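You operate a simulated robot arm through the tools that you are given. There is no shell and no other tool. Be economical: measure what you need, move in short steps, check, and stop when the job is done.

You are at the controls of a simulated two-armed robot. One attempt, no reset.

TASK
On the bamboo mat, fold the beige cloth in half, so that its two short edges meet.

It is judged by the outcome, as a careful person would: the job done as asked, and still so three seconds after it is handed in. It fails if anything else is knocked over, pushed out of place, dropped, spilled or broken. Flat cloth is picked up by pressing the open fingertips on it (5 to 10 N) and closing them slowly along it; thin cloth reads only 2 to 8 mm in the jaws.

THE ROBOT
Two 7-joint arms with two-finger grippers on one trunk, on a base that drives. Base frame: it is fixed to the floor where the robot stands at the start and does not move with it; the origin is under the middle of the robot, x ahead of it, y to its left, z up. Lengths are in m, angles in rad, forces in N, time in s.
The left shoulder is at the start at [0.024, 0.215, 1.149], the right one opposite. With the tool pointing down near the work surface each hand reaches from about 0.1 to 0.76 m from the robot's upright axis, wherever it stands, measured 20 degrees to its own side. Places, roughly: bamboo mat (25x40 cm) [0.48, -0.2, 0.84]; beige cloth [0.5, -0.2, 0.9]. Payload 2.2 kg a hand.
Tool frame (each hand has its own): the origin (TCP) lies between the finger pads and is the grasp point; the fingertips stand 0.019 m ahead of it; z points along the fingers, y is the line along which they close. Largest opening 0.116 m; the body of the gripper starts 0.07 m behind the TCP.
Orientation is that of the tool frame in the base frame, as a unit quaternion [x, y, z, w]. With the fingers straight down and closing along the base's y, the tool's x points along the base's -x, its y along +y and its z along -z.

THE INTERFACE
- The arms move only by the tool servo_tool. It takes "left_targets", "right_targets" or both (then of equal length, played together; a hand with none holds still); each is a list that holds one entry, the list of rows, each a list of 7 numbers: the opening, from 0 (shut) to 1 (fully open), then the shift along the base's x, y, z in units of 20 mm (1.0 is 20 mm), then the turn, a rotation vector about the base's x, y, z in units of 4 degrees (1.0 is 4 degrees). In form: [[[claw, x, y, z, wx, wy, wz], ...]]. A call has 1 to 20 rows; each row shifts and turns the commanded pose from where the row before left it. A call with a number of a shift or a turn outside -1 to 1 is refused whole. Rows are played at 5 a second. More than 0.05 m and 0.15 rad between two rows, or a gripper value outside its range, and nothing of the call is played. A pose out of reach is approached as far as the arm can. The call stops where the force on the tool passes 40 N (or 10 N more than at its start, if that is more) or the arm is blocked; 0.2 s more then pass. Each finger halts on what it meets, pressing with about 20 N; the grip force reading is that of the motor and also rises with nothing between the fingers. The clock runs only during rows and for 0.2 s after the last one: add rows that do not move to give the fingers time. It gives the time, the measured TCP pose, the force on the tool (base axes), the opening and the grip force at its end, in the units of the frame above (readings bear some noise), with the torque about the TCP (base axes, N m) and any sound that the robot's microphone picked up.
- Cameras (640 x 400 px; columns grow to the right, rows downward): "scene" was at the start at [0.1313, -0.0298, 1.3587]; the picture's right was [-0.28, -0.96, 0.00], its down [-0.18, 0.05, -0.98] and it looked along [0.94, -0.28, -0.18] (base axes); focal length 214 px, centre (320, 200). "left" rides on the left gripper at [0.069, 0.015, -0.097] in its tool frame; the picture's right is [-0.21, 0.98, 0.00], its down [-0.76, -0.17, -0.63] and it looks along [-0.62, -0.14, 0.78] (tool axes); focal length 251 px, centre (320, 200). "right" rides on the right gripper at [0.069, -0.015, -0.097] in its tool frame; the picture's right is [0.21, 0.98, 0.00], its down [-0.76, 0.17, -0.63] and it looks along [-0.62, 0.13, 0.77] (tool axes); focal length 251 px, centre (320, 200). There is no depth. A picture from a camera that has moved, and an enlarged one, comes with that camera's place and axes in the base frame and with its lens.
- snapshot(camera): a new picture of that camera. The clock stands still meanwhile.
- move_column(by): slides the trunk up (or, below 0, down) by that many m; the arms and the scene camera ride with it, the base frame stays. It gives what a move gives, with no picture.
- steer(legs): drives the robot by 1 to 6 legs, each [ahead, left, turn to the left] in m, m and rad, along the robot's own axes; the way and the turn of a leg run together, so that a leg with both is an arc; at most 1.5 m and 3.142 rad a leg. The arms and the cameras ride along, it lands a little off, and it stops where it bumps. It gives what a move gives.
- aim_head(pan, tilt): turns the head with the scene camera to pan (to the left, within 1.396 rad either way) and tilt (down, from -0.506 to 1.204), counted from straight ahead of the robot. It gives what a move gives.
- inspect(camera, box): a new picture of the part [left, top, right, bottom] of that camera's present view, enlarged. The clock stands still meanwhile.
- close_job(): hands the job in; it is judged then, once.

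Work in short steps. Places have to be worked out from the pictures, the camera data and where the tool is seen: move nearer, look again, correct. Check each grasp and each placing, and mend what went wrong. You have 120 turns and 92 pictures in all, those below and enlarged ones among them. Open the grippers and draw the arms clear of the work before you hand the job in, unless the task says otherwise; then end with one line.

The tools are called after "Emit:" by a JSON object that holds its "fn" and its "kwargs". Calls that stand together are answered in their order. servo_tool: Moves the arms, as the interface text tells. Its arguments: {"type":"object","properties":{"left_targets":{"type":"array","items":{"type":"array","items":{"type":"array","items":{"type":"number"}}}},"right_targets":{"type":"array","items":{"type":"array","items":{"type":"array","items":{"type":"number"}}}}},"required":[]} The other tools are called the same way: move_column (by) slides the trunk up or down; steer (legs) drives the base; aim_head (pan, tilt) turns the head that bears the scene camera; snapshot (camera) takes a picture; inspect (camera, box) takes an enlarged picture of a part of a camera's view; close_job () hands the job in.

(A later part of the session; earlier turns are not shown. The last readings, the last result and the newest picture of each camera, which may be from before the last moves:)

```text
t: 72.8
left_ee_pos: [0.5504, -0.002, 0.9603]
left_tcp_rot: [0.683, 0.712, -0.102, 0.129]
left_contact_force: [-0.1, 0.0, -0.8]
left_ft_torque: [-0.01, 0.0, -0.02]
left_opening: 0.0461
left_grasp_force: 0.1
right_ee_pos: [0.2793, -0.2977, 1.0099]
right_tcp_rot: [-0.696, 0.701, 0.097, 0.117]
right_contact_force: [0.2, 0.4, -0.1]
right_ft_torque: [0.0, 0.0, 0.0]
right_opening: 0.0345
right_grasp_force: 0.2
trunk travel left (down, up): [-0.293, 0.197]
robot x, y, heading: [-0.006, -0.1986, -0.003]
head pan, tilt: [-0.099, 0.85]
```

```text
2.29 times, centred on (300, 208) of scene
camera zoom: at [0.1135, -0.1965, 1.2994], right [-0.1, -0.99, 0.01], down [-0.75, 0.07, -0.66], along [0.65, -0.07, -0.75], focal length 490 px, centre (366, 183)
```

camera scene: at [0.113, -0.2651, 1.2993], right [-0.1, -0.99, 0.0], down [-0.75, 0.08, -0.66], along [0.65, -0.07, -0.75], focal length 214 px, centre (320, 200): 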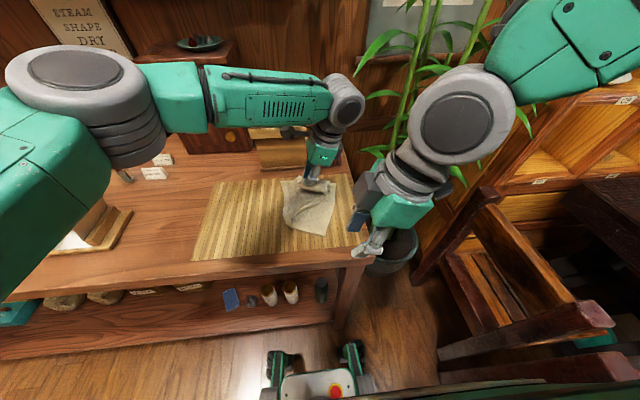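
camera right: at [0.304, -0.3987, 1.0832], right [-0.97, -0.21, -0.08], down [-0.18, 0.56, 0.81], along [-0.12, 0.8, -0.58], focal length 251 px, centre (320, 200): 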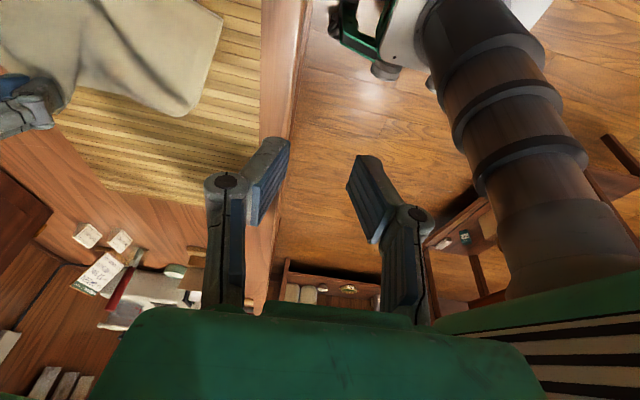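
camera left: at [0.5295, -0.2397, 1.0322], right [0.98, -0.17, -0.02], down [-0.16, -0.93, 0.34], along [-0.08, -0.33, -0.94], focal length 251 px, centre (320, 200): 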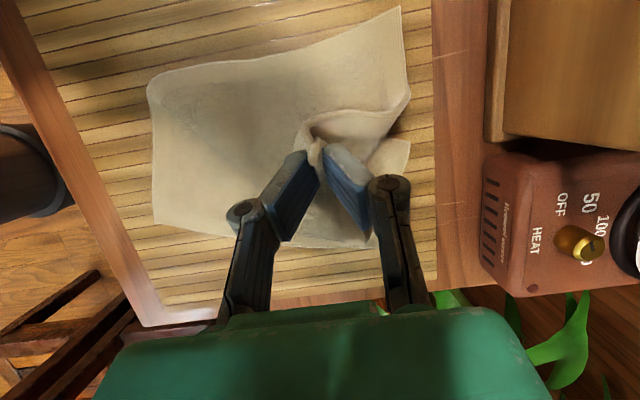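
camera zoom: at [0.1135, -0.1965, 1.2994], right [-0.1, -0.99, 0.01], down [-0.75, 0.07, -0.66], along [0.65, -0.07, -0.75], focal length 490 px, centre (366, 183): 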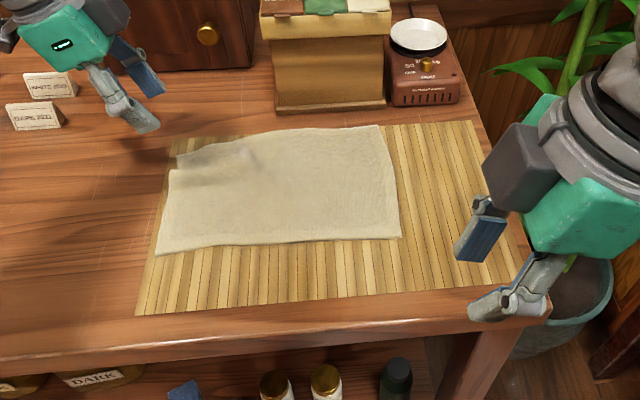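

The cloth is nearly flat again: B≈(.42,-.006), D≈(.565,-.007), A≈(.417,-.267), C≈(.598,-.265). For symmetric reach I centre the robot on the fold line (y≈-.137) by driving 6 cm left, then settle.

Emit:
{"fn": "steer", "kwargs": {"legs": [[0, 0.06, 0]]}}

Emit:
{"fn": "servo_tool", "kwargs": {"right_targets": [[[0.4, 0.7, 0.4, -0.2, 0, 0, 0], [0.4, 0.7, 0.4, -0.2, 0, 0, 0], [0.4, 0.7, 0.4, -0.2, 0, 0, 0], [0.4, 0.7, 0.4, -0.2, 0, 0, 0], [0.4, 0.7, 0.4, -0.2, 0, 0, 0], [0.4, 0.7, 0.4, -0.2, 0, 0, 0], [0.4, 0.7, 0.4, -0.2, 0, 0, 0], [0.4, 0.7, 0.4, -0.2, 0, 0, 0], [0.4, 0.7, 0.4, -0.2, 0, 0, 0], [0.4, 0.7, 0.4, -0.2, 0, 0, 0], [0.4, 0.7, 0.4, -0.2, 0, 0, 0], [0.4, 0, 0.4, -0.2, 0, 0, 0]]]}}

Emit:
{"fn": "snapshot", "kwargs": {"camera": "right"}}

```text
t: 73.8
left_ee_pos: [0.5465, 0.0207, 0.9714]
left_tcp_rot: [0.686, 0.712, -0.091, 0.122]
left_contact_force: [0.1, -1.9, 1.7]
left_ft_torque: [0.08, -0.07, -0.01]
left_opening: 0.0462
left_grasp_force: 0.1
right_ee_pos: [0.2749, -0.275, 1.007]
right_tcp_rot: [-0.696, 0.699, 0.108, 0.128]
right_contact_force: [1.0, 1.0, 0.2]
right_ft_torque: [0.01, -0.03, -0.04]
right_opening: 0.0347
right_grasp_force: 0.1
trunk travel left (down, up): [-0.293, 0.197]
robot x, y, heading: [-0.0044, -0.1453, -0.002]
head pan, tilt: [-0.099, 0.85]
```

```text
t: 76.4
left_ee_pos: [0.548, 0.002, 0.9739]
left_tcp_rot: [0.688, 0.711, -0.086, 0.118]
left_contact_force: [1.1, -0.7, 0.5]
left_ft_torque: [0.06, -0.04, 0.04]
left_opening: 0.0466
left_grasp_force: 0.0
right_ee_pos: [0.4276, -0.1957, 0.96]
right_tcp_rot: [-0.693, 0.7, 0.112, 0.133]
right_contact_force: [0.9, -0.5, 0.4]
right_ft_torque: [0.08, 0.08, -0.02]
right_opening: 0.0465
right_grasp_force: 0.1
trunk travel left (down, up): [-0.293, 0.197]
robot x, y, heading: [-0.0038, -0.1536, -0.003]
head pan, tilt: [-0.099, 0.85]
```

```text
34 pictures are left
camera right: at [0.4386, -0.2935, 1.0278], right [-0.98, -0.19, -0.1], down [-0.18, 0.5, 0.85], along [-0.11, 0.85, -0.52], focal length 251 px, centre (320, 200)
```

right: 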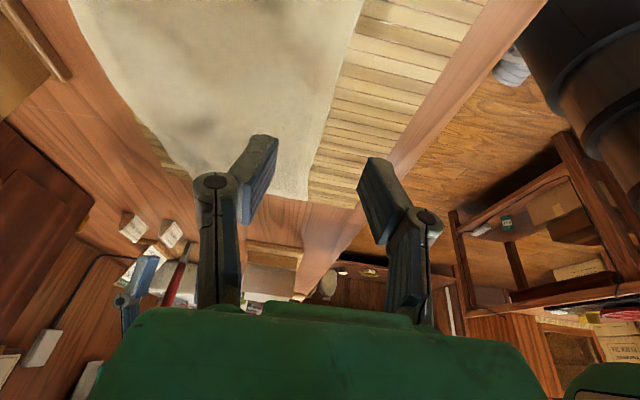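

B is at about (.418,.003) and D at (.573,.003). I move the right hand over B and tilt the left back a bit for clearance.

Emit:
{"fn": "servo_tool", "kwargs": {"right_targets": [[[0.35, 0.06, 0.78, -0.2, 0, 0, 0], [0.35, 0.06, 0.78, -0.2, 0, 0, 0], [0.35, 0.06, 0.78, -0.2, 0, 0, 0], [0.35, 0.06, 0.78, -0.2, 0, 0, 0], [0.35, 0.06, 0.78, -0.2, 0, 0, 0], [0.35, 0.06, 0.78, -0.2, 0, 0, 0], [0.35, 0.06, 0.78, -0.2, 0, 0, 0], [0.35, 0.06, 0.78, -0.2, 0, 0, 0], [0.35, 0.06, 0.78, -0.2, 0, 0, 0], [0.35, 0.06, 0.78, -0.2, 0, 0, 0], [0.35, 0.06, 0.78, -0.3, 0, 0, 0], [0.35, 0.06, 0.78, -0.3, 0, 0, 0]]], "left_targets": [[[0.35, 0, 0.3, 0, -0.5, 0, 0], [0.35, 0, 0.3, 0, -0.5, 0, 0], [0.35, 0, 0.3, 0, -0.5, 0, 0], [0.35, 0, 0.3, 0, -0.5, 0, 0], [0.35, 0, 0, 0, -0.5, 0, 0], [0.35, 0, 0, 0, -0.5, 0, 0], [0.35, 0, 0, 0, 0, 0, 0], [0.35, 0, 0, 0, 0, 0, 0], [0.35, 0, 0, 0, 0, 0, 0], [0.35, 0, 0, 0, 0, 0, 0], [0.35, 0, 0, 0, 0, 0, 0], [0.35, 0, 0, 0, 0, 0, 0]]]}}

Emit:
{"fn": "snapshot", "kwargs": {"camera": "right"}}

```text
t: 79.0
left_ee_pos: [0.5466, 0.0239, 0.9739]
left_tcp_rot: [0.673, 0.698, -0.158, 0.188]
left_contact_force: [-0.2, -0.7, -0.1]
left_ft_torque: [0.12, -0.03, -0.01]
left_opening: 0.0407
left_grasp_force: 0.1
right_ee_pos: [0.4465, -0.0123, 0.9115]
right_tcp_rot: [-0.692, 0.7, 0.114, 0.134]
right_contact_force: [0.8, -0.9, 0.5]
right_ft_torque: [0.08, 0.07, 0.05]
right_opening: 0.0406
right_grasp_force: 0.1
trunk travel left (down, up): [-0.293, 0.197]
robot x, y, heading: [-0.0056, -0.1502, -0.005]
head pan, tilt: [-0.099, 0.85]
```

```text
33 pictures are left
camera right: at [0.4563, -0.1094, 0.9795], right [-0.98, -0.19, -0.1], down [-0.18, 0.49, 0.85], along [-0.11, 0.85, -0.52], focal length 251 px, centre (320, 200)
```

right: 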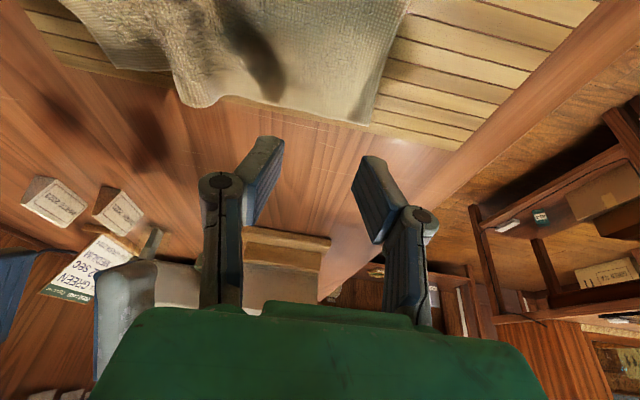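

B is at ≈(.417,-.002). I shift the right 9 mm +x and lower to light contact.

Emit:
{"fn": "servo_tool", "kwargs": {"right_targets": [[[0.3, 0.45, -0.2, 0, 0, 0, 0], [0.3, 0, 0, -0.4, 0, 0, 0], [0.3, 0, 0, -0.4, 0, 0, 0], [0.3, 0, 0, -0.4, 0, 0, 0], [0.3, 0, 0, -0.4, 0, 0, 0], [0.3, 0, 0, -0.2, 0, 0, 0], [0.3, 0, 0, -0.15, 0, 0, 0], [0.3, 0, 0, 0, 0, 0, 0]]]}}

Emit:
{"fn": "inspect", "kwargs": {"camera": "right", "box": [120, 80, 440, 280]}}

```text
t: 80.5
left_ee_pos: [0.5428, 0.0784, 0.9642]
left_tcp_rot: [0.665, 0.698, -0.173, 0.201]
left_contact_force: [-0.1, 0.2, -0.4]
left_ft_torque: [-0.08, -0.01, 0.01]
left_opening: 0.0405
left_grasp_force: 0.2
right_ee_pos: [0.4524, 0.0323, 0.8725]
right_tcp_rot: [-0.695, 0.701, 0.097, 0.122]
right_contact_force: [-1.0, 1.5, -0.5]
right_ft_torque: [-0.1, -0.17, -0.05]
right_opening: 0.0369
right_grasp_force: 0.0
trunk travel left (down, up): [-0.293, 0.197]
robot x, y, heading: [-0.0055, -0.1381, -0.001]
head pan, tilt: [-0.099, 0.85]
stopped in row 7 (right hand): the force on the tool passed its limit at 74 N (the readings are from after the stop); the commanded pose is now the measured one
```

```text
2.00 times, centred on (280, 180) of right
camera zoom: at [0.4619, -0.0624, 0.944], right [-0.98, -0.19, -0.1], down [-0.19, 0.53, 0.83], along [-0.11, 0.83, -0.55], focal length 503 px, centre (400, 240)
```

zoom: 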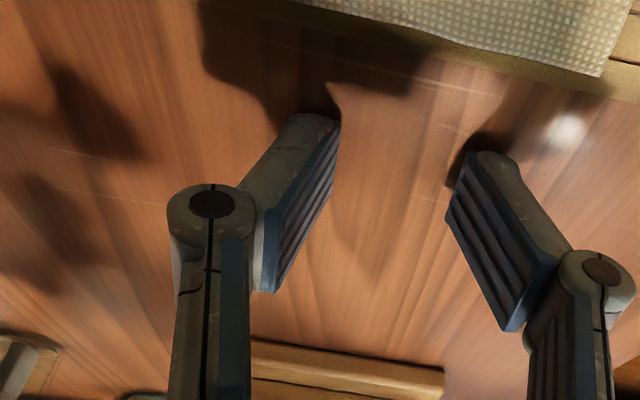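

The body shifted +y during the descent (hands jumped ~4.5 cm), so the right came down on the bare table beside the cloth. I raise it and let the sway settle before continuing.

Emit:
{"fn": "servo_tool", "kwargs": {"right_targets": [[[0.3, 0, 0, 1, 0, 0, 0], [0.3, 0, 0, 0.5, 0, 0, 0], [0.3, 0, 0, 0, 0, 0, 0], [0.3, 0, 0, 0, 0, 0, 0], [0.3, 0, 0, 0, 0, 0, 0], [0.3, 0, 0, 0, 0, 0, 0], [0.3, 0, 0, 0, 0, 0, 0], [0.3, 0, 0, 0, 0, 0, 0], [0.3, 0, 0, 0, 0, 0, 0], [0.3, 0, 0, 0, 0, 0, 0]]]}}

Emit:
{"fn": "servo_tool", "kwargs": {"right_targets": [[[0.3, 0, 0, 0, 0, 0, 0], [0.3, 0, 0, 0, 0, 0, 0], [0.3, 0, 0, 0, 0, 0, 0], [0.3, 0, 0, 0, 0, 0, 0], [0.3, 0, 0, 0, 0, 0, 0], [0.3, 0, 0, 0, 0, 0, 0], [0.3, 0, 0, 0, 0, 0, 0], [0.3, 0, 0, 0, 0, 0, 0], [0.3, 0, 0, 0, 0, 0, 0], [0.3, 0, 0, 0, 0, 0, 0]]]}}

Emit:
{"fn": "servo_tool", "kwargs": {"right_targets": [[[0.3, 0, 0, 0, 0, 0, 0], [0.3, 0, 0, 0, 0, 0, 0], [0.3, 0, 0, 0, 0, 0, 0], [0.3, 0, 0, 0, 0, 0, 0], [0.3, 0, 0, 0, 0, 0, 0], [0.3, 0, 0, 0, 0, 0, 0], [0.3, 0, 0, 0, 0, 0, 0], [0.3, 0, 0, 0, 0, 0, 0], [0.3, 0, 0, 0, 0, 0, 0], [0.3, 0, 0, 0, 0, 0, 0]]]}}

```text
t: 82.7
left_ee_pos: [0.5433, 0.0584, 0.9693]
left_tcp_rot: [0.667, 0.699, -0.165, 0.196]
left_contact_force: [1.4, -1.0, 0.3]
left_ft_torque: [0.04, 0.01, 0.0]
left_opening: 0.0405
left_grasp_force: 0.0
right_ee_pos: [0.4555, 0.0095, 0.9064]
right_tcp_rot: [-0.691, 0.704, 0.104, 0.131]
right_contact_force: [0.9, -0.2, 1.7]
right_ft_torque: [0.01, 0.05, 0.02]
right_opening: 0.0345
right_grasp_force: 0.0
trunk travel left (down, up): [-0.293, 0.197]
robot x, y, heading: [-0.0051, -0.1395, -0.002]
head pan, tilt: [-0.099, 0.85]
```

```text
t: 84.9
left_ee_pos: [0.544, 0.0597, 0.968]
left_tcp_rot: [0.667, 0.699, -0.166, 0.196]
left_contact_force: [0.4, 0.1, 0.6]
left_ft_torque: [0.01, -0.01, 0.0]
left_opening: 0.0407
left_grasp_force: 0.1
right_ee_pos: [0.4532, 0.0131, 0.9043]
right_tcp_rot: [-0.693, 0.702, 0.103, 0.127]
right_contact_force: [0.5, -0.2, 0.4]
right_ft_torque: [0.0, 0.01, -0.01]
right_opening: 0.0346
right_grasp_force: 0.0
trunk travel left (down, up): [-0.293, 0.197]
robot x, y, heading: [-0.0051, -0.1392, -0.003]
head pan, tilt: [-0.099, 0.85]
```

```text
t: 87.1
left_ee_pos: [0.5454, 0.0657, 0.9669]
left_tcp_rot: [0.666, 0.699, -0.168, 0.198]
left_contact_force: [-0.2, 0.0, -0.5]
left_ft_torque: [0.0, -0.01, -0.02]
left_opening: 0.0405
left_grasp_force: 0.0
right_ee_pos: [0.4542, 0.0199, 0.9035]
right_tcp_rot: [-0.692, 0.703, 0.101, 0.127]
right_contact_force: [-0.1, 0.8, 0.1]
right_ft_torque: [-0.03, -0.06, 0.01]
right_opening: 0.0345
right_grasp_force: 0.0
trunk travel left (down, up): [-0.293, 0.197]
robot x, y, heading: [-0.0057, -0.1357, -0.001]
head pan, tilt: [-0.099, 0.85]
```

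It's settled apart from a slow creep. I move the right back over the cloth (y≈-.02) and check by camera just above it.

Emit:
{"fn": "servo_tool", "kwargs": {"right_targets": [[[0.3, 0, -0.7, 0, 0, 0, 0], [0.3, 0, -0.7, 0, 0, 0, 0], [0.3, 0, -0.65, -0.3, 0, 0, 0], [0.3, 0, 0, -0.3, 0, 0, 0], [0.3, 0, 0, -0.3, 0, 0, 0], [0.3, 0, 0, 0, 0, 0, 0]]]}}

Emit:
{"fn": "inspect", "kwargs": {"camera": "right", "box": [120, 80, 440, 280]}}

```text
t: 88.5
left_ee_pos: [0.544, 0.0601, 0.9678]
left_tcp_rot: [0.667, 0.7, -0.166, 0.196]
left_contact_force: [0.4, -0.1, -0.5]
left_ft_torque: [0.02, -0.01, 0.0]
left_opening: 0.0408
left_grasp_force: 0.0
right_ee_pos: [0.4561, -0.0288, 0.8868]
right_tcp_rot: [-0.692, 0.702, 0.103, 0.129]
right_contact_force: [0.9, 0.2, -0.1]
right_ft_torque: [0.0, 0.02, 0.03]
right_opening: 0.0346
right_grasp_force: 0.2
trunk travel left (down, up): [-0.293, 0.197]
robot x, y, heading: [-0.0025, -0.1431, -0.004]
head pan, tilt: [-0.099, 0.85]
```

```text
2.00 times, centred on (280, 180) of right
camera zoom: at [0.4653, -0.1242, 0.956], right [-0.98, -0.18, -0.1], down [-0.18, 0.52, 0.84], along [-0.1, 0.84, -0.54], focal length 503 px, centre (400, 240)
```

zoom: 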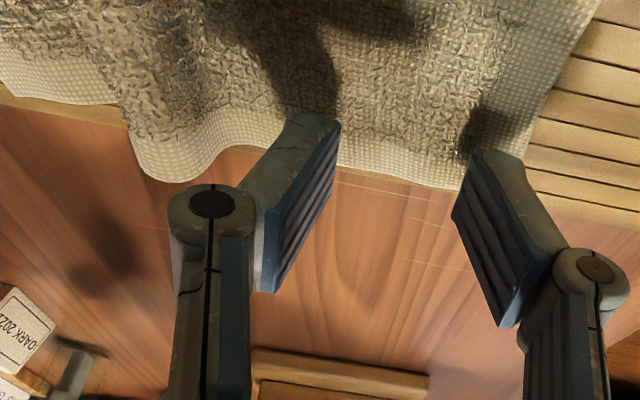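

Both fingertips are above the cloth next to corner B. I lower to contact.

Emit:
{"fn": "servo_tool", "kwargs": {"right_targets": [[[0.3, -0.1, 0.1, -0.25, 0, 0, 0], [0.3, 0, 0, -0.25, 0, 0, 0], [0.3, 0, 0, -0.2, 0, 0, 0], [0.3, 0, 0, 0, 0, 0, 0]]]}}

```text
t: 89.5
left_ee_pos: [0.5453, 0.0621, 0.9681]
left_tcp_rot: [0.667, 0.699, -0.167, 0.197]
left_contact_force: [0.3, -0.1, 0.4]
left_ft_torque: [0.02, 0.01, 0.04]
left_opening: 0.0406
left_grasp_force: 0.1
right_ee_pos: [0.4532, -0.0243, 0.872]
right_tcp_rot: [-0.692, 0.703, 0.103, 0.128]
right_contact_force: [0.6, 0.0, 9.8]
right_ft_torque: [-0.04, -0.09, -0.01]
right_opening: 0.0338
right_grasp_force: 4.0
trunk travel left (down, up): [-0.293, 0.197]
robot x, y, heading: [-0.0056, -0.1413, -0.006]
head pan, tilt: [-0.099, 0.85]
```

Contact at 9.8 N. I close slowly.

Emit:
{"fn": "servo_tool", "kwargs": {"right_targets": [[[0.27, 0, 0, -0.02, 0, 0, 0], [0.24, 0, 0, -0.02, 0, 0, 0], [0.21, 0, 0, -0.02, 0, 0, 0], [0.18, 0, 0, 0, 0, 0, 0], [0.15, 0, 0, 0, 0, 0, 0], [0.12, 0, 0, 0.02, 0, 0, 0], [0.09, 0, 0, 0.02, 0, 0, 0], [0.06, 0, 0, 0, 0, 0, 0], [0.03, 0, 0, 0, 0, 0, 0], [0.0, 0, 0, 0, 0, 0, 0], [0.0, 0, 0, 0, 0, 0, 0]]]}}

Emit:
{"fn": "snapshot", "kwargs": {"camera": "right"}}

```text
t: 91.9
left_ee_pos: [0.5433, 0.0628, 0.9667]
left_tcp_rot: [0.667, 0.699, -0.166, 0.198]
left_contact_force: [-0.1, -0.2, 0.2]
left_ft_torque: [-0.01, -0.03, 0.01]
left_opening: 0.0406
left_grasp_force: 0.0
right_ee_pos: [0.452, -0.0221, 0.8727]
right_tcp_rot: [-0.692, 0.703, 0.102, 0.129]
right_contact_force: [5.1, -1.8, 24.2]
right_ft_torque: [-0.13, -0.11, 0.03]
right_opening: 0.0077
right_grasp_force: 19.9
trunk travel left (down, up): [-0.293, 0.197]
robot x, y, heading: [-0.0077, -0.1422, -0.005]
head pan, tilt: [-0.099, 0.85]
```

```text
30 pictures are left
camera right: at [0.4622, -0.1179, 0.9434], right [-0.98, -0.18, -0.1], down [-0.19, 0.52, 0.84], along [-0.1, 0.84, -0.54], focal length 251 px, centre (320, 200)
```

right: 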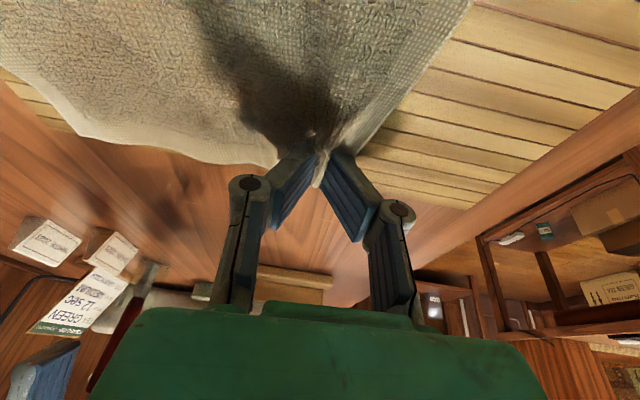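

Right grip is solid (7.7 mm), and the edge is straighter: D≈(.584,0). I bring the left hand down near D.

Emit:
{"fn": "servo_tool", "kwargs": {"left_targets": [[[0.3, 0.1, -0.45, -0.5, 0, 0, 0], [0.3, 0.1, -0.45, -0.5, 0, 0, 0], [0.3, 0.1, -0.45, -0.5, 0, 0, 0], [0.3, 0.1, -0.45, -0.5, 0, 0, 0], [0.3, 0.1, -0.45, -0.5, 0, 0, 0], [0.3, 0.1, -0.45, -0.5, 0, 0, 0], [0.3, 0.1, -0.45, -0.5, 0, 0, 0], [0.3, 0.1, -0.45, -0.4, 0, 0, 0]]]}}

Emit:
{"fn": "inspect", "kwargs": {"camera": "left", "box": [160, 60, 480, 260]}}

```text
t: 93.7
left_ee_pos: [0.5608, -0.0083, 0.8914]
left_tcp_rot: [0.666, 0.699, -0.167, 0.198]
left_contact_force: [-0.2, 0.4, 0.5]
left_ft_torque: [-0.01, 0.01, 0.01]
left_opening: 0.0348
left_grasp_force: 0.0
right_ee_pos: [0.4523, -0.022, 0.8739]
right_tcp_rot: [-0.692, 0.702, 0.102, 0.129]
right_contact_force: [8.1, -0.9, 29.6]
right_ft_torque: [-0.15, -0.23, 0.05]
right_opening: 0.0078
right_grasp_force: 20.7
trunk travel left (down, up): [-0.293, 0.197]
robot x, y, heading: [-0.0064, -0.1386, -0.003]
head pan, tilt: [-0.099, 0.85]
```

```text
2.00 times, centred on (320, 160) of left
camera zoom: at [0.5666, 0.0994, 0.9394], right [0.98, -0.13, 0.14], down [-0.17, -0.35, 0.92], along [-0.07, -0.93, -0.37], focal length 503 px, centre (320, 280)
```

zoom: 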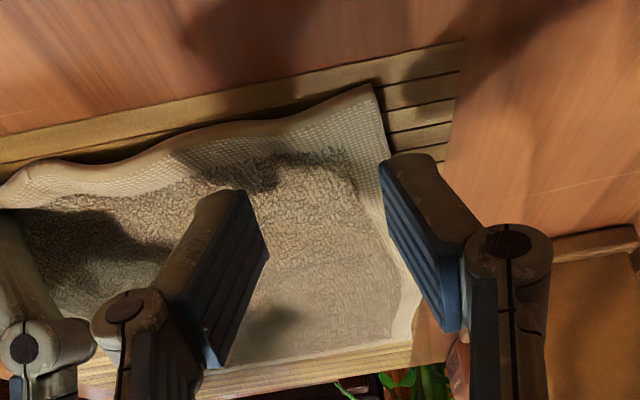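

D is at ≈(.578,.002). I narrow the left opening slightly, shift 9 mm -x and lower to contact.

Emit:
{"fn": "servo_tool", "kwargs": {"left_targets": [[[0.24, -0.45, 0, 0, 0, 0, 0], [0.24, 0, 0, -0.3, 0, 0, 0], [0.24, 0, 0, -0.3, 0, 0, 0], [0.24, 0, 0, -0.2, 0, 0, 0], [0.24, 0, 0, -0.15, 0, 0, 0], [0.24, 0, 0, 0, 0, 0, 0]]]}}

Emit:
{"fn": "inspect", "kwargs": {"camera": "left", "box": [160, 60, 480, 260]}}

```text
t: 95.1
left_ee_pos: [0.55, -0.0089, 0.8729]
left_tcp_rot: [0.667, 0.698, -0.167, 0.198]
left_contact_force: [-0.8, -1.0, 11.4]
left_ft_torque: [0.04, 0.0, 0.03]
left_opening: 0.0265
left_grasp_force: 5.1
right_ee_pos: [0.4516, -0.0214, 0.8735]
right_tcp_rot: [-0.693, 0.702, 0.102, 0.129]
right_contact_force: [5.9, 0.7, 25.6]
right_ft_torque: [-0.07, -0.19, 0.04]
right_opening: 0.0079
right_grasp_force: 20.2
trunk travel left (down, up): [-0.293, 0.197]
robot x, y, heading: [-0.0106, -0.1393, -0.003]
head pan, tilt: [-0.099, 0.85]
```

```text
2.00 times, centred on (320, 160) of left
camera zoom: at [0.5566, 0.0997, 0.9209], right [0.98, -0.13, 0.14], down [-0.18, -0.35, 0.92], along [-0.07, -0.93, -0.37], focal length 503 px, centre (320, 280)
```

zoom: 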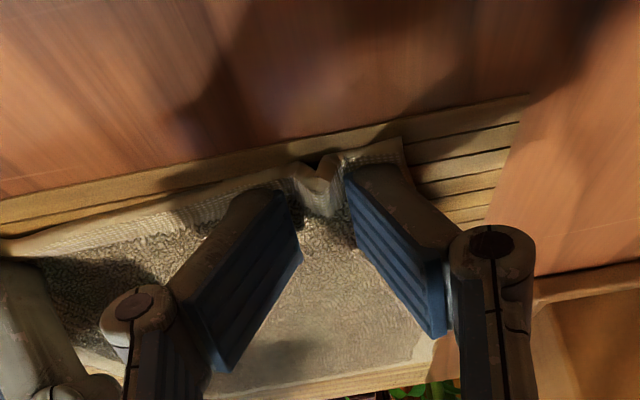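

Contact at 11 N with the fingers well on the cloth. I close the left slowly.

Emit:
{"fn": "servo_tool", "kwargs": {"left_targets": [[[0.21, 0, 0, 0, 0, 0, 0], [0.18, 0, 0, 0, 0, 0, 0], [0.15, 0, 0, 0, 0, 0, 0], [0.12, 0, 0, 0, 0, 0, 0], [0.09, 0, 0, 0, 0, 0, 0], [0.06, 0, 0, 0, 0, 0, 0], [0.03, 0, 0, 0, 0, 0, 0], [0.0, 0, 0, 0, 0, 0, 0], [0.0, 0, 0, 0, 0, 0, 0]]]}}

Emit:
{"fn": "inspect", "kwargs": {"camera": "left", "box": [160, 60, 480, 260]}}

```text
t: 97.1
left_ee_pos: [0.5507, -0.0084, 0.8735]
left_tcp_rot: [0.667, 0.698, -0.167, 0.198]
left_contact_force: [-7.4, 0.4, 30.5]
left_ft_torque: [0.03, 0.32, -0.06]
left_opening: 0.0048
left_grasp_force: 19.8
right_ee_pos: [0.4513, -0.0206, 0.8733]
right_tcp_rot: [-0.693, 0.702, 0.101, 0.128]
right_contact_force: [10.4, 2.5, 14.3]
right_ft_torque: [0.01, -0.21, 0.1]
right_opening: 0.0076
right_grasp_force: 20.0
trunk travel left (down, up): [-0.293, 0.197]
robot x, y, heading: [-0.0069, -0.136, -0.002]
head pan, tilt: [-0.099, 0.85]
```

```text
2.00 times, centred on (320, 160) of left
camera zoom: at [0.5561, 0.1001, 0.9215], right [0.98, -0.13, 0.14], down [-0.18, -0.35, 0.92], along [-0.07, -0.93, -0.37], focal length 503 px, centre (320, 280)
```

zoom: 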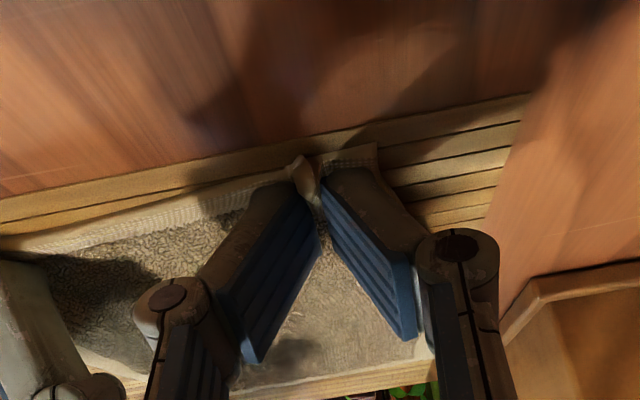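

Both corners are held again. I run the upward half of the fold arc.

Emit:
{"fn": "servo_tool", "kwargs": {"right_targets": [[[0, 0, -0.02, 0.51, 0, 0, 0], [0, 0, -0.06, 0.51, 0, 0, 0], [0, 0, -0.1, 0.5, 0, 0, 0], [0, 0, -0.14, 0.49, 0, 0, 0], [0, 0, -0.18, 0.48, 0, 0, 0], [0, 0, -0.21, 0.46, 0, 0, 0], [0, 0, -0.25, 0.44, 0, 0, 0], [0, 0, -0.28, 0.42, 0, 0, 0], [0, 0, -0.32, 0.4, 0, 0, 0], [0, 0, -0.35, 0.37, 0, 0, 0], [0, 0, -0.37, 0.33, 0, 0, 0], [0, 0, -0.4, 0.28, 0, 0, 0], [0, 0, -0.42, 0.24, 0, 0, 0], [0, 0, -0.44, 0.2, 0, 0, 0], [0, 0, -0.46, 0.16, 0, 0, 0], [0, 0, -0.48, 0.1, 0, 0, 0]]], "left_targets": [[[0, 0, -0.02, 0.51, 0, 0, 0], [0, 0, -0.06, 0.51, 0, 0, 0], [0, 0, -0.1, 0.5, 0, 0, 0], [0, 0, -0.14, 0.49, 0, 0, 0], [0, 0, -0.18, 0.48, 0, 0, 0], [0, 0, -0.21, 0.46, 0, 0, 0], [0, 0, -0.25, 0.44, 0, 0, 0], [0, 0, -0.28, 0.42, 0, 0, 0], [0, 0, -0.32, 0.4, 0, 0, 0], [0, 0, -0.35, 0.37, 0, 0, 0], [0, 0, -0.37, 0.33, 0, 0, 0], [0, 0, -0.4, 0.28, 0, 0, 0], [0, 0, -0.42, 0.24, 0, 0, 0], [0, 0, -0.44, 0.2, 0, 0, 0], [0, 0, -0.46, 0.16, 0, 0, 0], [0, 0, -0.48, 0.1, 0, 0, 0]]]}}

Emit:
{"fn": "inspect", "kwargs": {"camera": "scene", "box": [200, 120, 440, 270]}}

```text
t: 100.5
left_ee_pos: [0.5512, -0.098, 0.9897]
left_tcp_rot: [0.667, 0.699, -0.167, 0.198]
left_contact_force: [0.1, -0.3, -0.1]
left_ft_torque: [0.02, 0.06, -0.03]
left_opening: 0.0048
left_grasp_force: 19.8
right_ee_pos: [0.4524, -0.1119, 0.9894]
right_tcp_rot: [-0.693, 0.703, 0.103, 0.127]
right_contact_force: [0.9, -0.1, 0.0]
right_ft_torque: [0.0, 0.04, 0.05]
right_opening: 0.0055
right_grasp_force: 19.5
trunk travel left (down, up): [-0.293, 0.197]
robot x, y, heading: [-0.0007, -0.1409, -0.006]
head pan, tilt: [-0.099, 0.85]
```

```text
2.67 times, centred on (320, 195) of scene
camera zoom: at [0.1156, -0.1503, 1.2993], right [-0.1, -0.99, 0.0], down [-0.75, 0.08, -0.66], along [0.65, -0.07, -0.75], focal length 572 px, centre (320, 213)
```

zoom: 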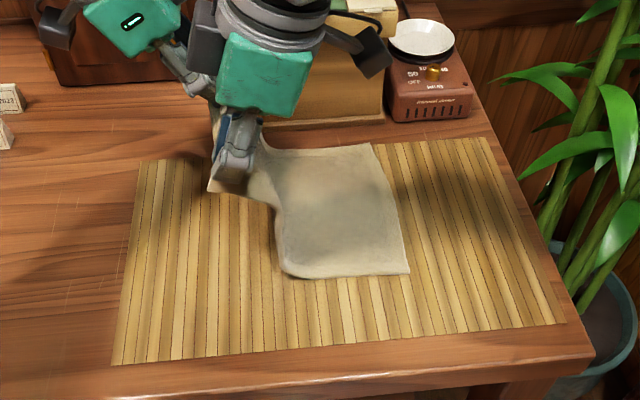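

The lower half stays put, with right edge A≈(.418,-.269), C≈(.602,-.262). I descend the second half with gentle turning; first 12 rows, then check.

Emit:
{"fn": "servo_tool", "kwargs": {"right_targets": [[[0, 0, -0.43, 0.05, 0.4, 0, 0], [0, 0, -0.43, 0, 0.4, 0, 0], [0, 0, -0.43, 0, 0.4, 0, 0], [0, 0, -0.43, -0.05, 0.4, 0, 0], [0, 0, -0.43, -0.1, 0.4, 0, 0], [0, 0, -0.43, -0.15, 0.4, 0, 0], [0, 0, -0.43, -0.2, 0.4, 0, 0], [0, 0, -0.43, -0.25, 0.4, 0, 0], [0, 0, -0.43, -0.3, 0.4, 0, 0], [0, 0, -0.43, -0.3, 0.4, 0, 0], [0, 0, -0.39, -0.35, 0.4, 0, 0], [0, 0, -0.36, -0.35, 0.4, 0, 0]]], "left_targets": [[[0, 0.05, -0.5, 0.05, 0.4, 0, 0], [0, 0.05, -0.5, 0, 0.4, 0, 0], [0, 0.05, -0.5, 0, 0.4, 0, 0], [0, 0.05, -0.5, -0.05, 0.4, 0, 0], [0, 0.05, -0.5, -0.1, 0.4, 0, 0], [0, 0.05, -0.5, -0.15, 0.4, 0, 0], [0, 0.05, -0.5, -0.2, 0.4, 0, 0], [0, 0.05, -0.5, -0.25, 0.4, 0, 0], [0, 0.05, -0.5, -0.3, 0.4, 0, 0], [0, 0.05, -0.5, -0.3, 0.4, 0, 0], [0, 0.05, -0.45, -0.35, 0.4, 0, 0], [0, 0.05, -0.42, -0.35, 0.4, 0, 0]]]}}

Emit:
{"fn": "inspect", "kwargs": {"camera": "scene", "box": [200, 120, 440, 270]}}

```text
t: 103.1
left_ee_pos: [0.5632, -0.2182, 0.9475]
left_tcp_rot: [0.691, 0.716, -0.047, 0.081]
left_contact_force: [-6.7, -0.2, 0.2]
left_ft_torque: [0.0, 0.16, 0.02]
left_opening: 0.0043
left_grasp_force: 20.3
right_ee_pos: [0.4529, -0.214, 0.9502]
right_tcp_rot: [-0.661, 0.675, 0.219, 0.242]
right_contact_force: [6.5, -0.2, 0.0]
right_ft_torque: [0.0, -0.14, 0.02]
right_opening: 0.0059
right_grasp_force: 20.4
trunk travel left (down, up): [-0.293, 0.197]
robot x, y, heading: [-0.0045, -0.1397, -0.005]
head pan, tilt: [-0.099, 0.85]
```

```text
2.67 times, centred on (320, 195) of scene
camera zoom: at [0.1161, -0.1548, 1.2992], right [-0.1, -0.99, 0.0], down [-0.75, 0.08, -0.66], along [0.65, -0.07, -0.75], focal length 572 px, centre (320, 213)
```

zoom: 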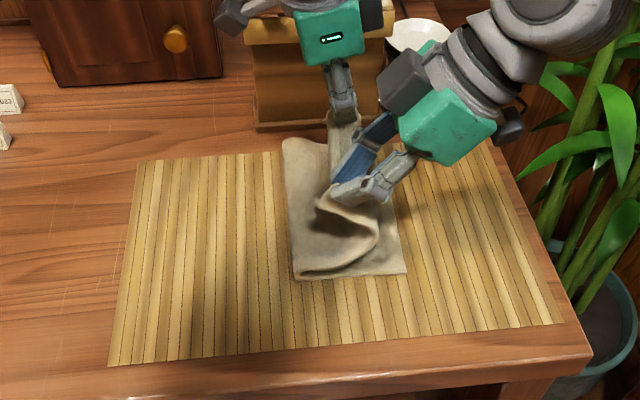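

The edge is taut between the hands (6.6 N), fold forming squarely. I finish the descent without further spreading.

Emit:
{"fn": "servo_tool", "kwargs": {"right_targets": [[[0, 0, -0.33, -0.4, 0.4, 0, 0], [0, 0, -0.3, -0.4, 0.4, 0, 0], [0, 0, -0.26, -0.45, 0.4, 0, 0], [0, 0, -0.24, -0.45, 0.4, 0, 0], [0, 0, -0.19, -0.45, 0.4, 0, 0], [0, 0, -0.17, -0.45, 0.2, 0, 0], [0, 0, -0.13, -0.35, 0, 0, 0]]], "left_targets": [[[0, -0.04, -0.38, -0.4, 0.4, 0, 0], [0, -0.04, -0.35, -0.4, 0.4, 0, 0], [0, -0.04, -0.3, -0.45, 0.4, 0, 0], [0, 0, -0.28, -0.45, 0.4, 0, 0], [0, 0, -0.22, -0.45, 0.4, 0, 0], [0, 0, -0.2, -0.45, 0.2, 0, 0], [0, 0, -0.15, -0.35, 0, 0, 0]]]}}

Emit:
{"fn": "inspect", "kwargs": {"camera": "scene", "box": [200, 120, 440, 270]}}

Emit:
{"fn": "snapshot", "kwargs": {"camera": "left"}}

```text
t: 104.7
left_ee_pos: [0.5616, -0.2564, 0.889]
left_tcp_rot: [0.695, 0.718, 0.006, 0.03]
left_contact_force: [-3.1, -0.7, -0.4]
left_ft_torque: [-0.01, 0.09, 0.0]
left_opening: 0.0043
left_grasp_force: 19.8
right_ee_pos: [0.4526, -0.2471, 0.8897]
right_tcp_rot: [-0.641, 0.657, 0.27, 0.292]
right_contact_force: [3.2, -1.1, 0.5]
right_ft_torque: [-0.02, -0.04, 0.02]
right_opening: 0.0059
right_grasp_force: 20.1
trunk travel left (down, up): [-0.293, 0.197]
robot x, y, heading: [-0.005, -0.142, -0.007]
head pan, tilt: [-0.099, 0.85]
```

```text
2.67 times, centred on (320, 195) of scene
camera zoom: at [0.116, -0.1541, 1.2992], right [-0.1, -0.99, 0.0], down [-0.75, 0.08, -0.66], along [0.65, -0.07, -0.75], focal length 572 px, centre (320, 213)
```

zoom: 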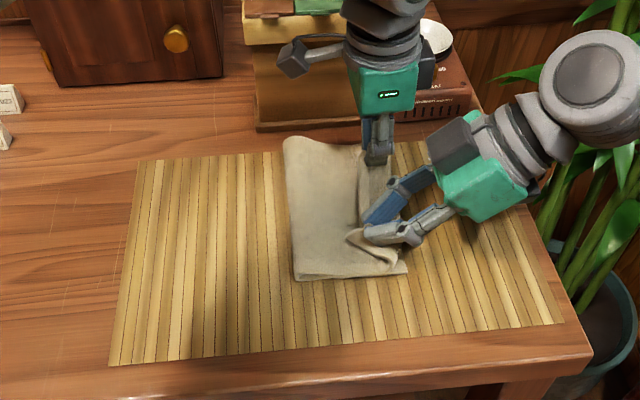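

```text
23 pictures are left
camera left: at [0.567, -0.183, 0.982], right [0.98, -0.18, 0.06], down [-0.17, -0.74, 0.65], along [-0.07, -0.65, -0.76], focal length 251 px, centre (320, 200)
```

left: 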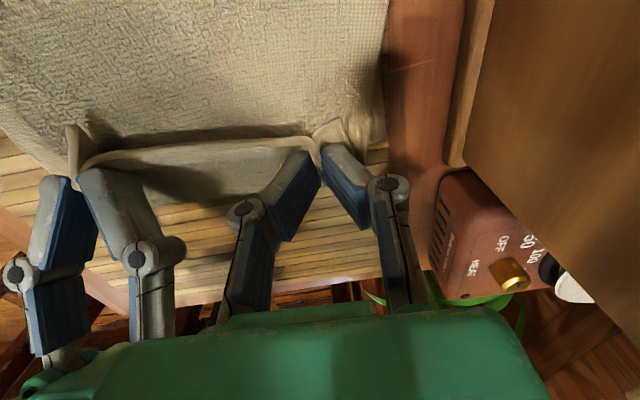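

Nearly there: the held edge is still ~2–3 cm short of the bottom edge (≈ y -.285 in the wrist-camera frame). I move both hands 2.4 cm further -y and lower them.

Emit:
{"fn": "servo_tool", "kwargs": {"right_targets": [[[0, 0, -0.4, 0, 0, 0, 0], [0, 0, -0.4, 0, 0, 0, 0], [0, 0, -0.4, -0.1, 0, 0, 0], [0, 0, 0, -0.2, 0, 0, 0], [0, 0, 0, 0, 0, 0, 0]]], "left_targets": [[[0, 0, -0.4, 0, 0, 0, 0], [0, 0, -0.4, 0, 0, 0, 0], [0, 0, -0.4, -0.1, 0, 0, 0], [0, 0, 0, -0.2, 0, 0, 0], [0, 0, 0, 0, 0, 0, 0]]]}}

Emit:
{"fn": "snapshot", "kwargs": {"camera": "left"}}

Emit:
{"fn": "inspect", "kwargs": {"camera": "scene", "box": [240, 140, 400, 240]}}

```text
t: 105.9
left_ee_pos: [0.5625, -0.2809, 0.8821]
left_tcp_rot: [0.695, 0.719, 0.007, 0.029]
left_contact_force: [-6.7, -0.5, 0.7]
left_ft_torque: [0.01, 0.15, 0.02]
left_opening: 0.0045
left_grasp_force: 19.6
right_ee_pos: [0.4515, -0.2714, 0.8855]
right_tcp_rot: [-0.641, 0.657, 0.269, 0.292]
right_contact_force: [4.4, -0.5, 0.0]
right_ft_torque: [-0.02, -0.13, -0.02]
right_opening: 0.0057
right_grasp_force: 20.0
trunk travel left (down, up): [-0.293, 0.197]
robot x, y, heading: [-0.0061, -0.1434, -0.008]
head pan, tilt: [-0.099, 0.85]
```

```text
22 pictures are left
camera left: at [0.5681, -0.2074, 0.9754], right [0.98, -0.18, 0.06], down [-0.17, -0.74, 0.65], along [-0.07, -0.65, -0.76], focal length 251 px, centre (320, 200)
```

left: 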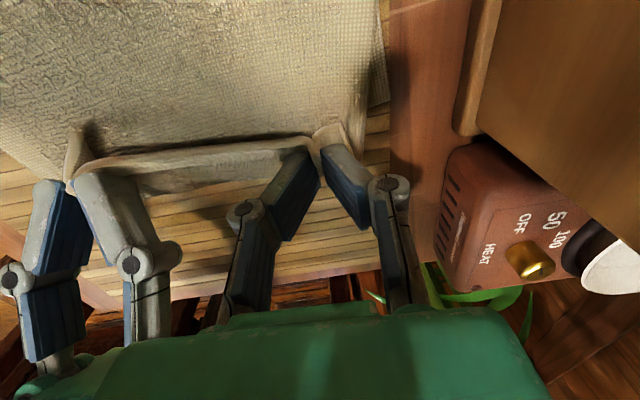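

```text
4.00 times, centred on (320, 190) of scene
camera zoom: at [0.1156, -0.1545, 1.2993], right [-0.1, -0.99, 0.0], down [-0.75, 0.08, -0.66], along [0.65, -0.07, -0.75], focal length 858 px, centre (320, 240)
```

zoom: 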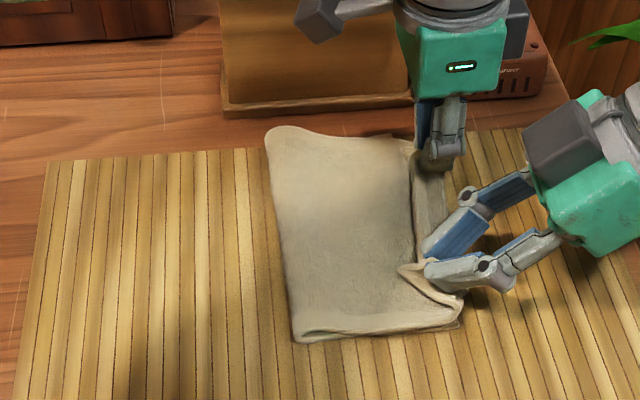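

The fold lies square with the top edge near the bottom edge. I lower a few mm, then open both hands slowly so the gathered corners spread, and lift.

Emit:
{"fn": "servo_tool", "kwargs": {"right_targets": [[[0, 0, 0.1, -0.3, 0, 0, 0], [0, 0, 0.1, -0.1, 0, 0, 0], [0.05, 0, 0, 0, 0, 0, 0], [0.1, 0, 0, 0, 0, 0, 0], [0.17, 0, 0, 0, 0, 0, 0], [0.25, 0, 0, 0, 0, 0, 0], [0.3, 0, 0, 0.1, 0, 0, 0], [0.3, 0, -0.3, 0.4, 0, 0, 0], [0.3, 0, -0.3, 0.6, 0, 0, 0], [0.3, 0, -0.3, 0.8, 0, 0, 0], [0.3, 0, -0.3, 0.8, 0, 0, 0], [0.3, 0, -0.3, 0.8, 0, 0, 0]]], "left_targets": [[[0, -0.1, 0.1, -0.15, 0, 0, 0], [0, -0.1, 0.1, -0.1, 0, 0, 0], [0.05, 0, 0, 0, 0, 0, 0], [0.1, 0, 0, 0, 0, 0, 0], [0.17, 0, 0, 0, 0, 0, 0], [0.25, 0, 0, 0, 0, 0, 0], [0.3, 0, 0, 0.1, 0, 0, 0], [0.3, 0, 0, 0.4, 0, 0, 0], [0.3, 0, 0, 0.6, 0, 0, 0], [0.3, 0, 0, 0.8, 0, 0, 0], [0.3, 0, 0, 0.8, 0, 0, 0], [0.3, 0, 0, 0.8, 0, 0, 0]]]}}

Emit:
{"fn": "snapshot", "kwargs": {"camera": "left"}}

Emit:
{"fn": "inspect", "kwargs": {"camera": "scene", "box": [240, 140, 400, 240]}}

```text
t: 108.5
left_ee_pos: [0.5585, -0.2765, 0.9481]
left_tcp_rot: [0.695, 0.719, 0.006, 0.03]
left_contact_force: [0.0, -0.6, 0.5]
left_ft_torque: [0.01, -0.01, -0.03]
left_opening: 0.0346
left_grasp_force: 0.1
right_ee_pos: [0.4513, -0.2971, 0.9479]
right_tcp_rot: [-0.641, 0.657, 0.27, 0.291]
right_contact_force: [-0.3, 0.3, -0.1]
right_ft_torque: [-0.01, -0.01, -0.02]
right_opening: 0.0348
right_grasp_force: 0.1
trunk travel left (down, up): [-0.293, 0.197]
robot x, y, heading: [-0.0082, -0.1333, -0.003]
head pan, tilt: [-0.099, 0.85]
```

```text
20 pictures are left
camera left: at [0.5646, -0.2035, 1.0411], right [0.98, -0.18, 0.06], down [-0.17, -0.74, 0.65], along [-0.07, -0.65, -0.76], focal length 251 px, centre (320, 200)
```

left: 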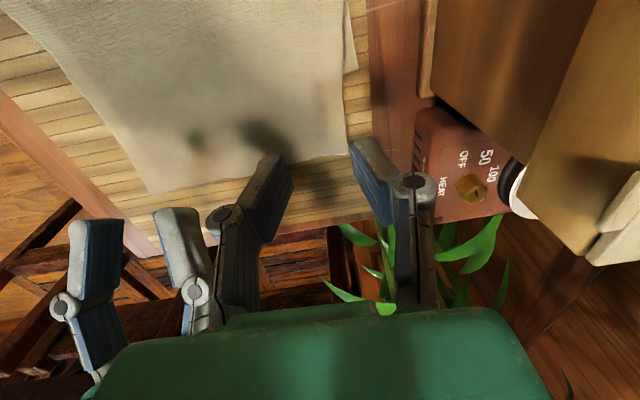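

```text
4.00 times, centred on (320, 190) of scene
camera zoom: at [0.115, -0.1547, 1.2993], right [-0.1, -0.99, 0.0], down [-0.75, 0.08, -0.66], along [0.65, -0.07, -0.75], focal length 858 px, centre (320, 240)
```

zoom: 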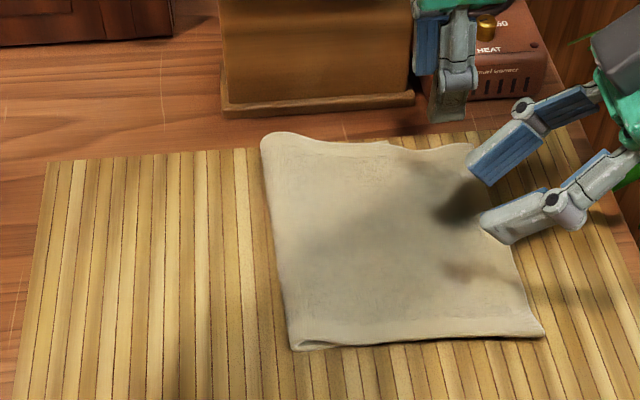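

The top layer relaxed flat and spreads well, but it may overshoot the bottom edge at the near corner. I look from the right wrist camera at the right-hand edges.

Emit:
{"fn": "servo_tool", "kwargs": {"right_targets": [[[0.3, -0.2, -0.8, 0.3, 0, 0, 0], [0.3, -0.2, -0.8, 0.3, 0, 0, 0], [0.3, -0.2, -0.8, 0.3, 0, 0, 0], [0.3, -0.2, -0.8, 0.3, 0, 0, 0]]], "left_targets": [[[0.3, 0, 0.8, 0.5, 0, 0, 0], [0.3, 0, 0.8, 0.5, 0, 0, 0], [0.3, 0, 0.8, 0.5, 0, 0, 0], [0.3, 0, 0.8, 0.5, 0, 0, 0]]]}}

Emit:
{"fn": "snapshot", "kwargs": {"camera": "right"}}

Emit:
{"fn": "inspect", "kwargs": {"camera": "scene", "box": [240, 140, 400, 240]}}

```text
t: 109.5
left_ee_pos: [0.5556, -0.2094, 0.9903]
left_tcp_rot: [0.696, 0.718, 0.008, 0.03]
left_contact_force: [-0.3, 0.6, -0.2]
left_ft_torque: [-0.02, 0.03, -0.02]
left_opening: 0.0348
left_grasp_force: 0.1
right_ee_pos: [0.4354, -0.3606, 0.9718]
right_tcp_rot: [-0.641, 0.656, 0.269, 0.292]
right_contact_force: [0.0, -0.7, -0.8]
right_ft_torque: [-0.01, -0.02, -0.05]
right_opening: 0.0347
right_grasp_force: 0.0
trunk travel left (down, up): [-0.293, 0.197]
robot x, y, heading: [-0.0054, -0.139, -0.006]
head pan, tilt: [-0.099, 0.85]
```

```text
18 pictures are left
camera right: at [0.445, -0.4781, 0.9883], right [-0.98, -0.12, -0.18], down [-0.18, 0.06, 0.98], along [-0.1, 0.99, -0.08], focal length 251 px, centre (320, 200)
```

right: 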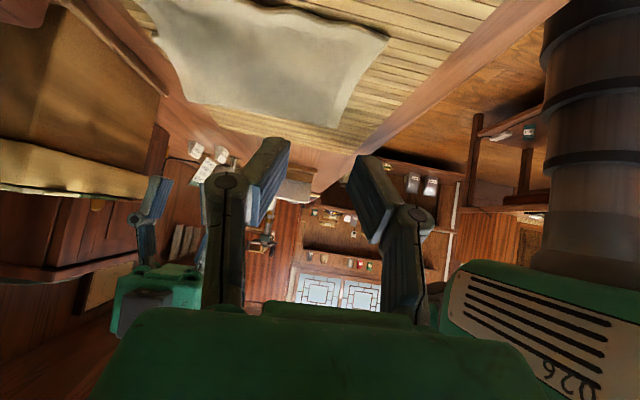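

```text
4.00 times, centred on (320, 190) of scene
camera zoom: at [0.1141, -0.1544, 1.2994], right [-0.1, -0.99, 0.0], down [-0.75, 0.08, -0.66], along [0.65, -0.07, -0.75], focal length 858 px, centre (320, 240)
```

zoom: 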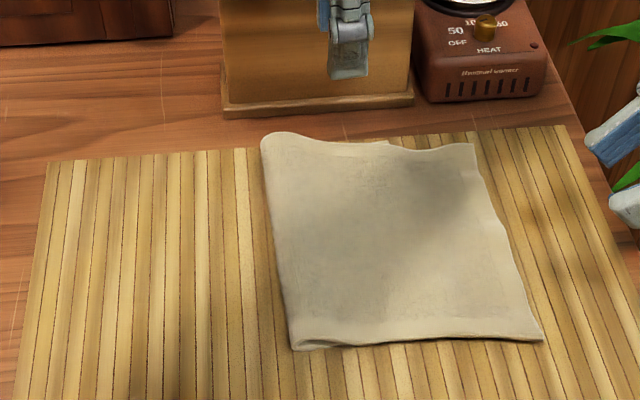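

I zoom further on the near side and right edge to find where the bottom corner lies.

Emit:
{"fn": "inspect", "kwargs": {"camera": "scene", "box": [305, 200, 385, 240]}}

Emit:
{"fn": "inspect", "kwargs": {"camera": "right", "box": [130, 0, 410, 130]}}

```text
8.00 times, centred on (345, 220) of scene
camera zoom: at [0.1141, -0.1544, 1.2994], right [-0.1, -0.99, 0.0], down [-0.75, 0.08, -0.66], along [0.65, -0.07, -0.75], focal length 1716 px, centre (120, 40)
```

zoom: 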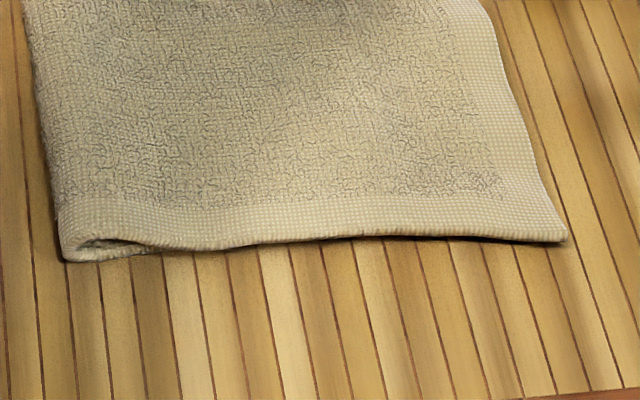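

```text
2.29 times, centred on (270, 65) of right
camera zoom: at [0.445, -0.4781, 0.9883], right [-0.98, -0.12, -0.18], down [-0.18, 0.06, 0.98], along [-0.1, 0.99, -0.08], focal length 575 px, centre (434, 509)
```

zoom: 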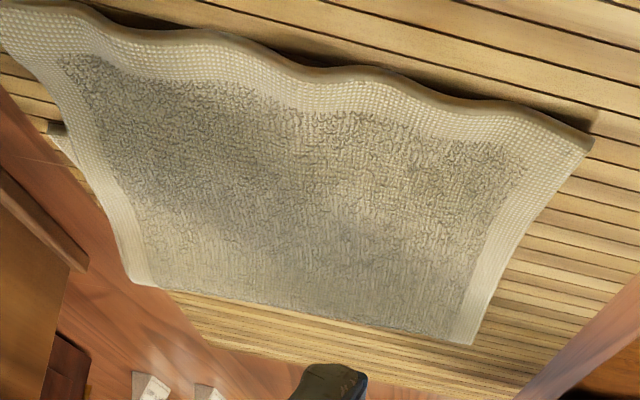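

The near side shows the top layer overhanging the bottom edge by roughly 4–5 cm (top edge y≈-.32, bottom ≈-.27). I'll re-grip the overhanging top corners and pull back. First I drive 4.5 cm right for left-arm reach, re-tilting the hands.

Emit:
{"fn": "steer", "kwargs": {"legs": [[0, -0.045, 0]]}}

Emit:
{"fn": "servo_tool", "kwargs": {"right_targets": [[[0.3, 0, 0, 0.2, -0.8, 0, 0], [0.3, 0, 0, 0.2, -0.8, 0, 0], [0.3, 0, 0, 0, -0.8, 0, 0], [0.3, 0, 0, 0, -0.8, 0, 0], [0.3, 0, 0, 0, -0.8, 0, 0], [0.3, 0, 0, 0, -0.8, 0, 0], [0.3, 0, 0, 0, -0.8, 0, 0], [0.3, 0, 0, 0, -0.8, 0, 0], [0.3, 0, 0, 0, -0.8, 0, 0], [0.3, 0, 0, 0, -0.8, 0, 0], [0.3, 0, 0, 0, 0, 0, 0], [0.3, 0, 0, 0, 0, 0, 0], [0.3, 0, 0, 0, 0, 0, 0], [0.3, 0, 0, 0, 0, 0, 0], [0.3, 0, 0, 0, 0, 0, 0], [0.3, 0, 0, 0, 0, 0, 0]]], "left_targets": [[[0.3, 0, 0, 0, -0.5, 0, 0], [0.3, 0, 0, 0, -0.5, 0, 0], [0.3, 0, 0, 0, -0.5, 0, 0], [0.3, 0, 0, 0, -0.5, 0, 0], [0.3, 0, 0, 0, -0.5, 0, 0], [0.3, 0, 0, 0, -0.5, 0, 0], [0.3, 0, 0, 0, -0.5, 0, 0], [0.3, 0, 0, 0, -0.5, 0, 0], [0.3, 0, 0, 0, 0, 0, 0], [0.3, 0, 0, 0, 0, 0, 0], [0.3, 0, 0, 0, 0, 0, 0], [0.3, 0, 0, 0, 0, 0, 0], [0.3, 0, 0, 0, 0, 0, 0], [0.3, 0, 0, 0, 0, 0, 0], [0.3, 0, 0, 0, 0, 0, 0], [0.3, 0, 0, 0, 0, 0, 0]]]}}

Emit:
{"fn": "servo_tool", "kwargs": {"right_targets": [[[0.3, 0, 0, 0, 0, 0, 0], [0.3, 0, 0, 0, 0, 0, 0], [0.3, 0, 0, 0, 0, 0, 0], [0.3, 0, 0, 0, 0, 0, 0], [0.3, 0, 0, 0, 0, 0, 0], [0.3, 0, 0, 0, 0, 0, 0], [0.3, 0, 0, 0, 0, 0, 0], [0.3, 0, 0, 0, 0, 0, 0], [0.3, 0, 0, 0, 0, 0, 0], [0.3, 0, 0, 0, 0, 0, 0]]]}}

```text
t: 110.4
left_ee_pos: [0.5572, -0.2327, 0.993]
left_tcp_rot: [0.693, 0.72, 0.0, 0.036]
left_contact_force: [0.6, 2.4, 0.5]
left_ft_torque: [-0.09, 0.02, -0.02]
left_opening: 0.0347
left_grasp_force: 0.1
right_ee_pos: [0.4354, -0.3828, 0.9746]
right_tcp_rot: [-0.646, 0.657, 0.265, 0.286]
right_contact_force: [-0.6, 0.8, -0.3]
right_ft_torque: [-0.05, -0.02, -0.01]
right_opening: 0.0348
right_grasp_force: 0.1
trunk travel left (down, up): [-0.293, 0.197]
robot x, y, heading: [-0.0067, -0.1807, -0.004]
head pan, tilt: [-0.099, 0.85]
```

```text
t: 113.8
left_ee_pos: [0.555, -0.2222, 0.9956]
left_tcp_rot: [0.68, 0.713, -0.101, 0.136]
left_contact_force: [1.0, 0.8, 0.5]
left_ft_torque: [-0.04, 0.02, 0.0]
left_opening: 0.0349
left_grasp_force: 0.0
right_ee_pos: [0.4323, -0.3721, 0.9864]
right_tcp_rot: [-0.701, 0.704, 0.069, 0.094]
right_contact_force: [0.4, 0.6, 0.5]
right_ft_torque: [-0.06, 0.02, -0.01]
right_opening: 0.0348
right_grasp_force: 0.0
trunk travel left (down, up): [-0.293, 0.197]
robot x, y, heading: [-0.0053, -0.1755, 0.001]
head pan, tilt: [-0.099, 0.85]
```

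```text
t: 116.0
left_ee_pos: [0.5524, -0.2516, 0.9926]
left_tcp_rot: [0.684, 0.712, -0.094, 0.128]
left_contact_force: [-0.5, -0.5, -0.3]
left_ft_torque: [0.06, -0.05, 0.0]
left_opening: 0.0346
left_grasp_force: 0.0
right_ee_pos: [0.431, -0.4015, 0.982]
right_tcp_rot: [-0.698, 0.704, 0.077, 0.102]
right_contact_force: [-0.5, -1.4, -0.1]
right_ft_torque: [0.08, 0.0, 0.09]
right_opening: 0.0347
right_grasp_force: 0.1
trunk travel left (down, up): [-0.293, 0.197]
robot x, y, heading: [-0.0057, -0.1827, -0.001]
head pan, tilt: [-0.099, 0.85]
```

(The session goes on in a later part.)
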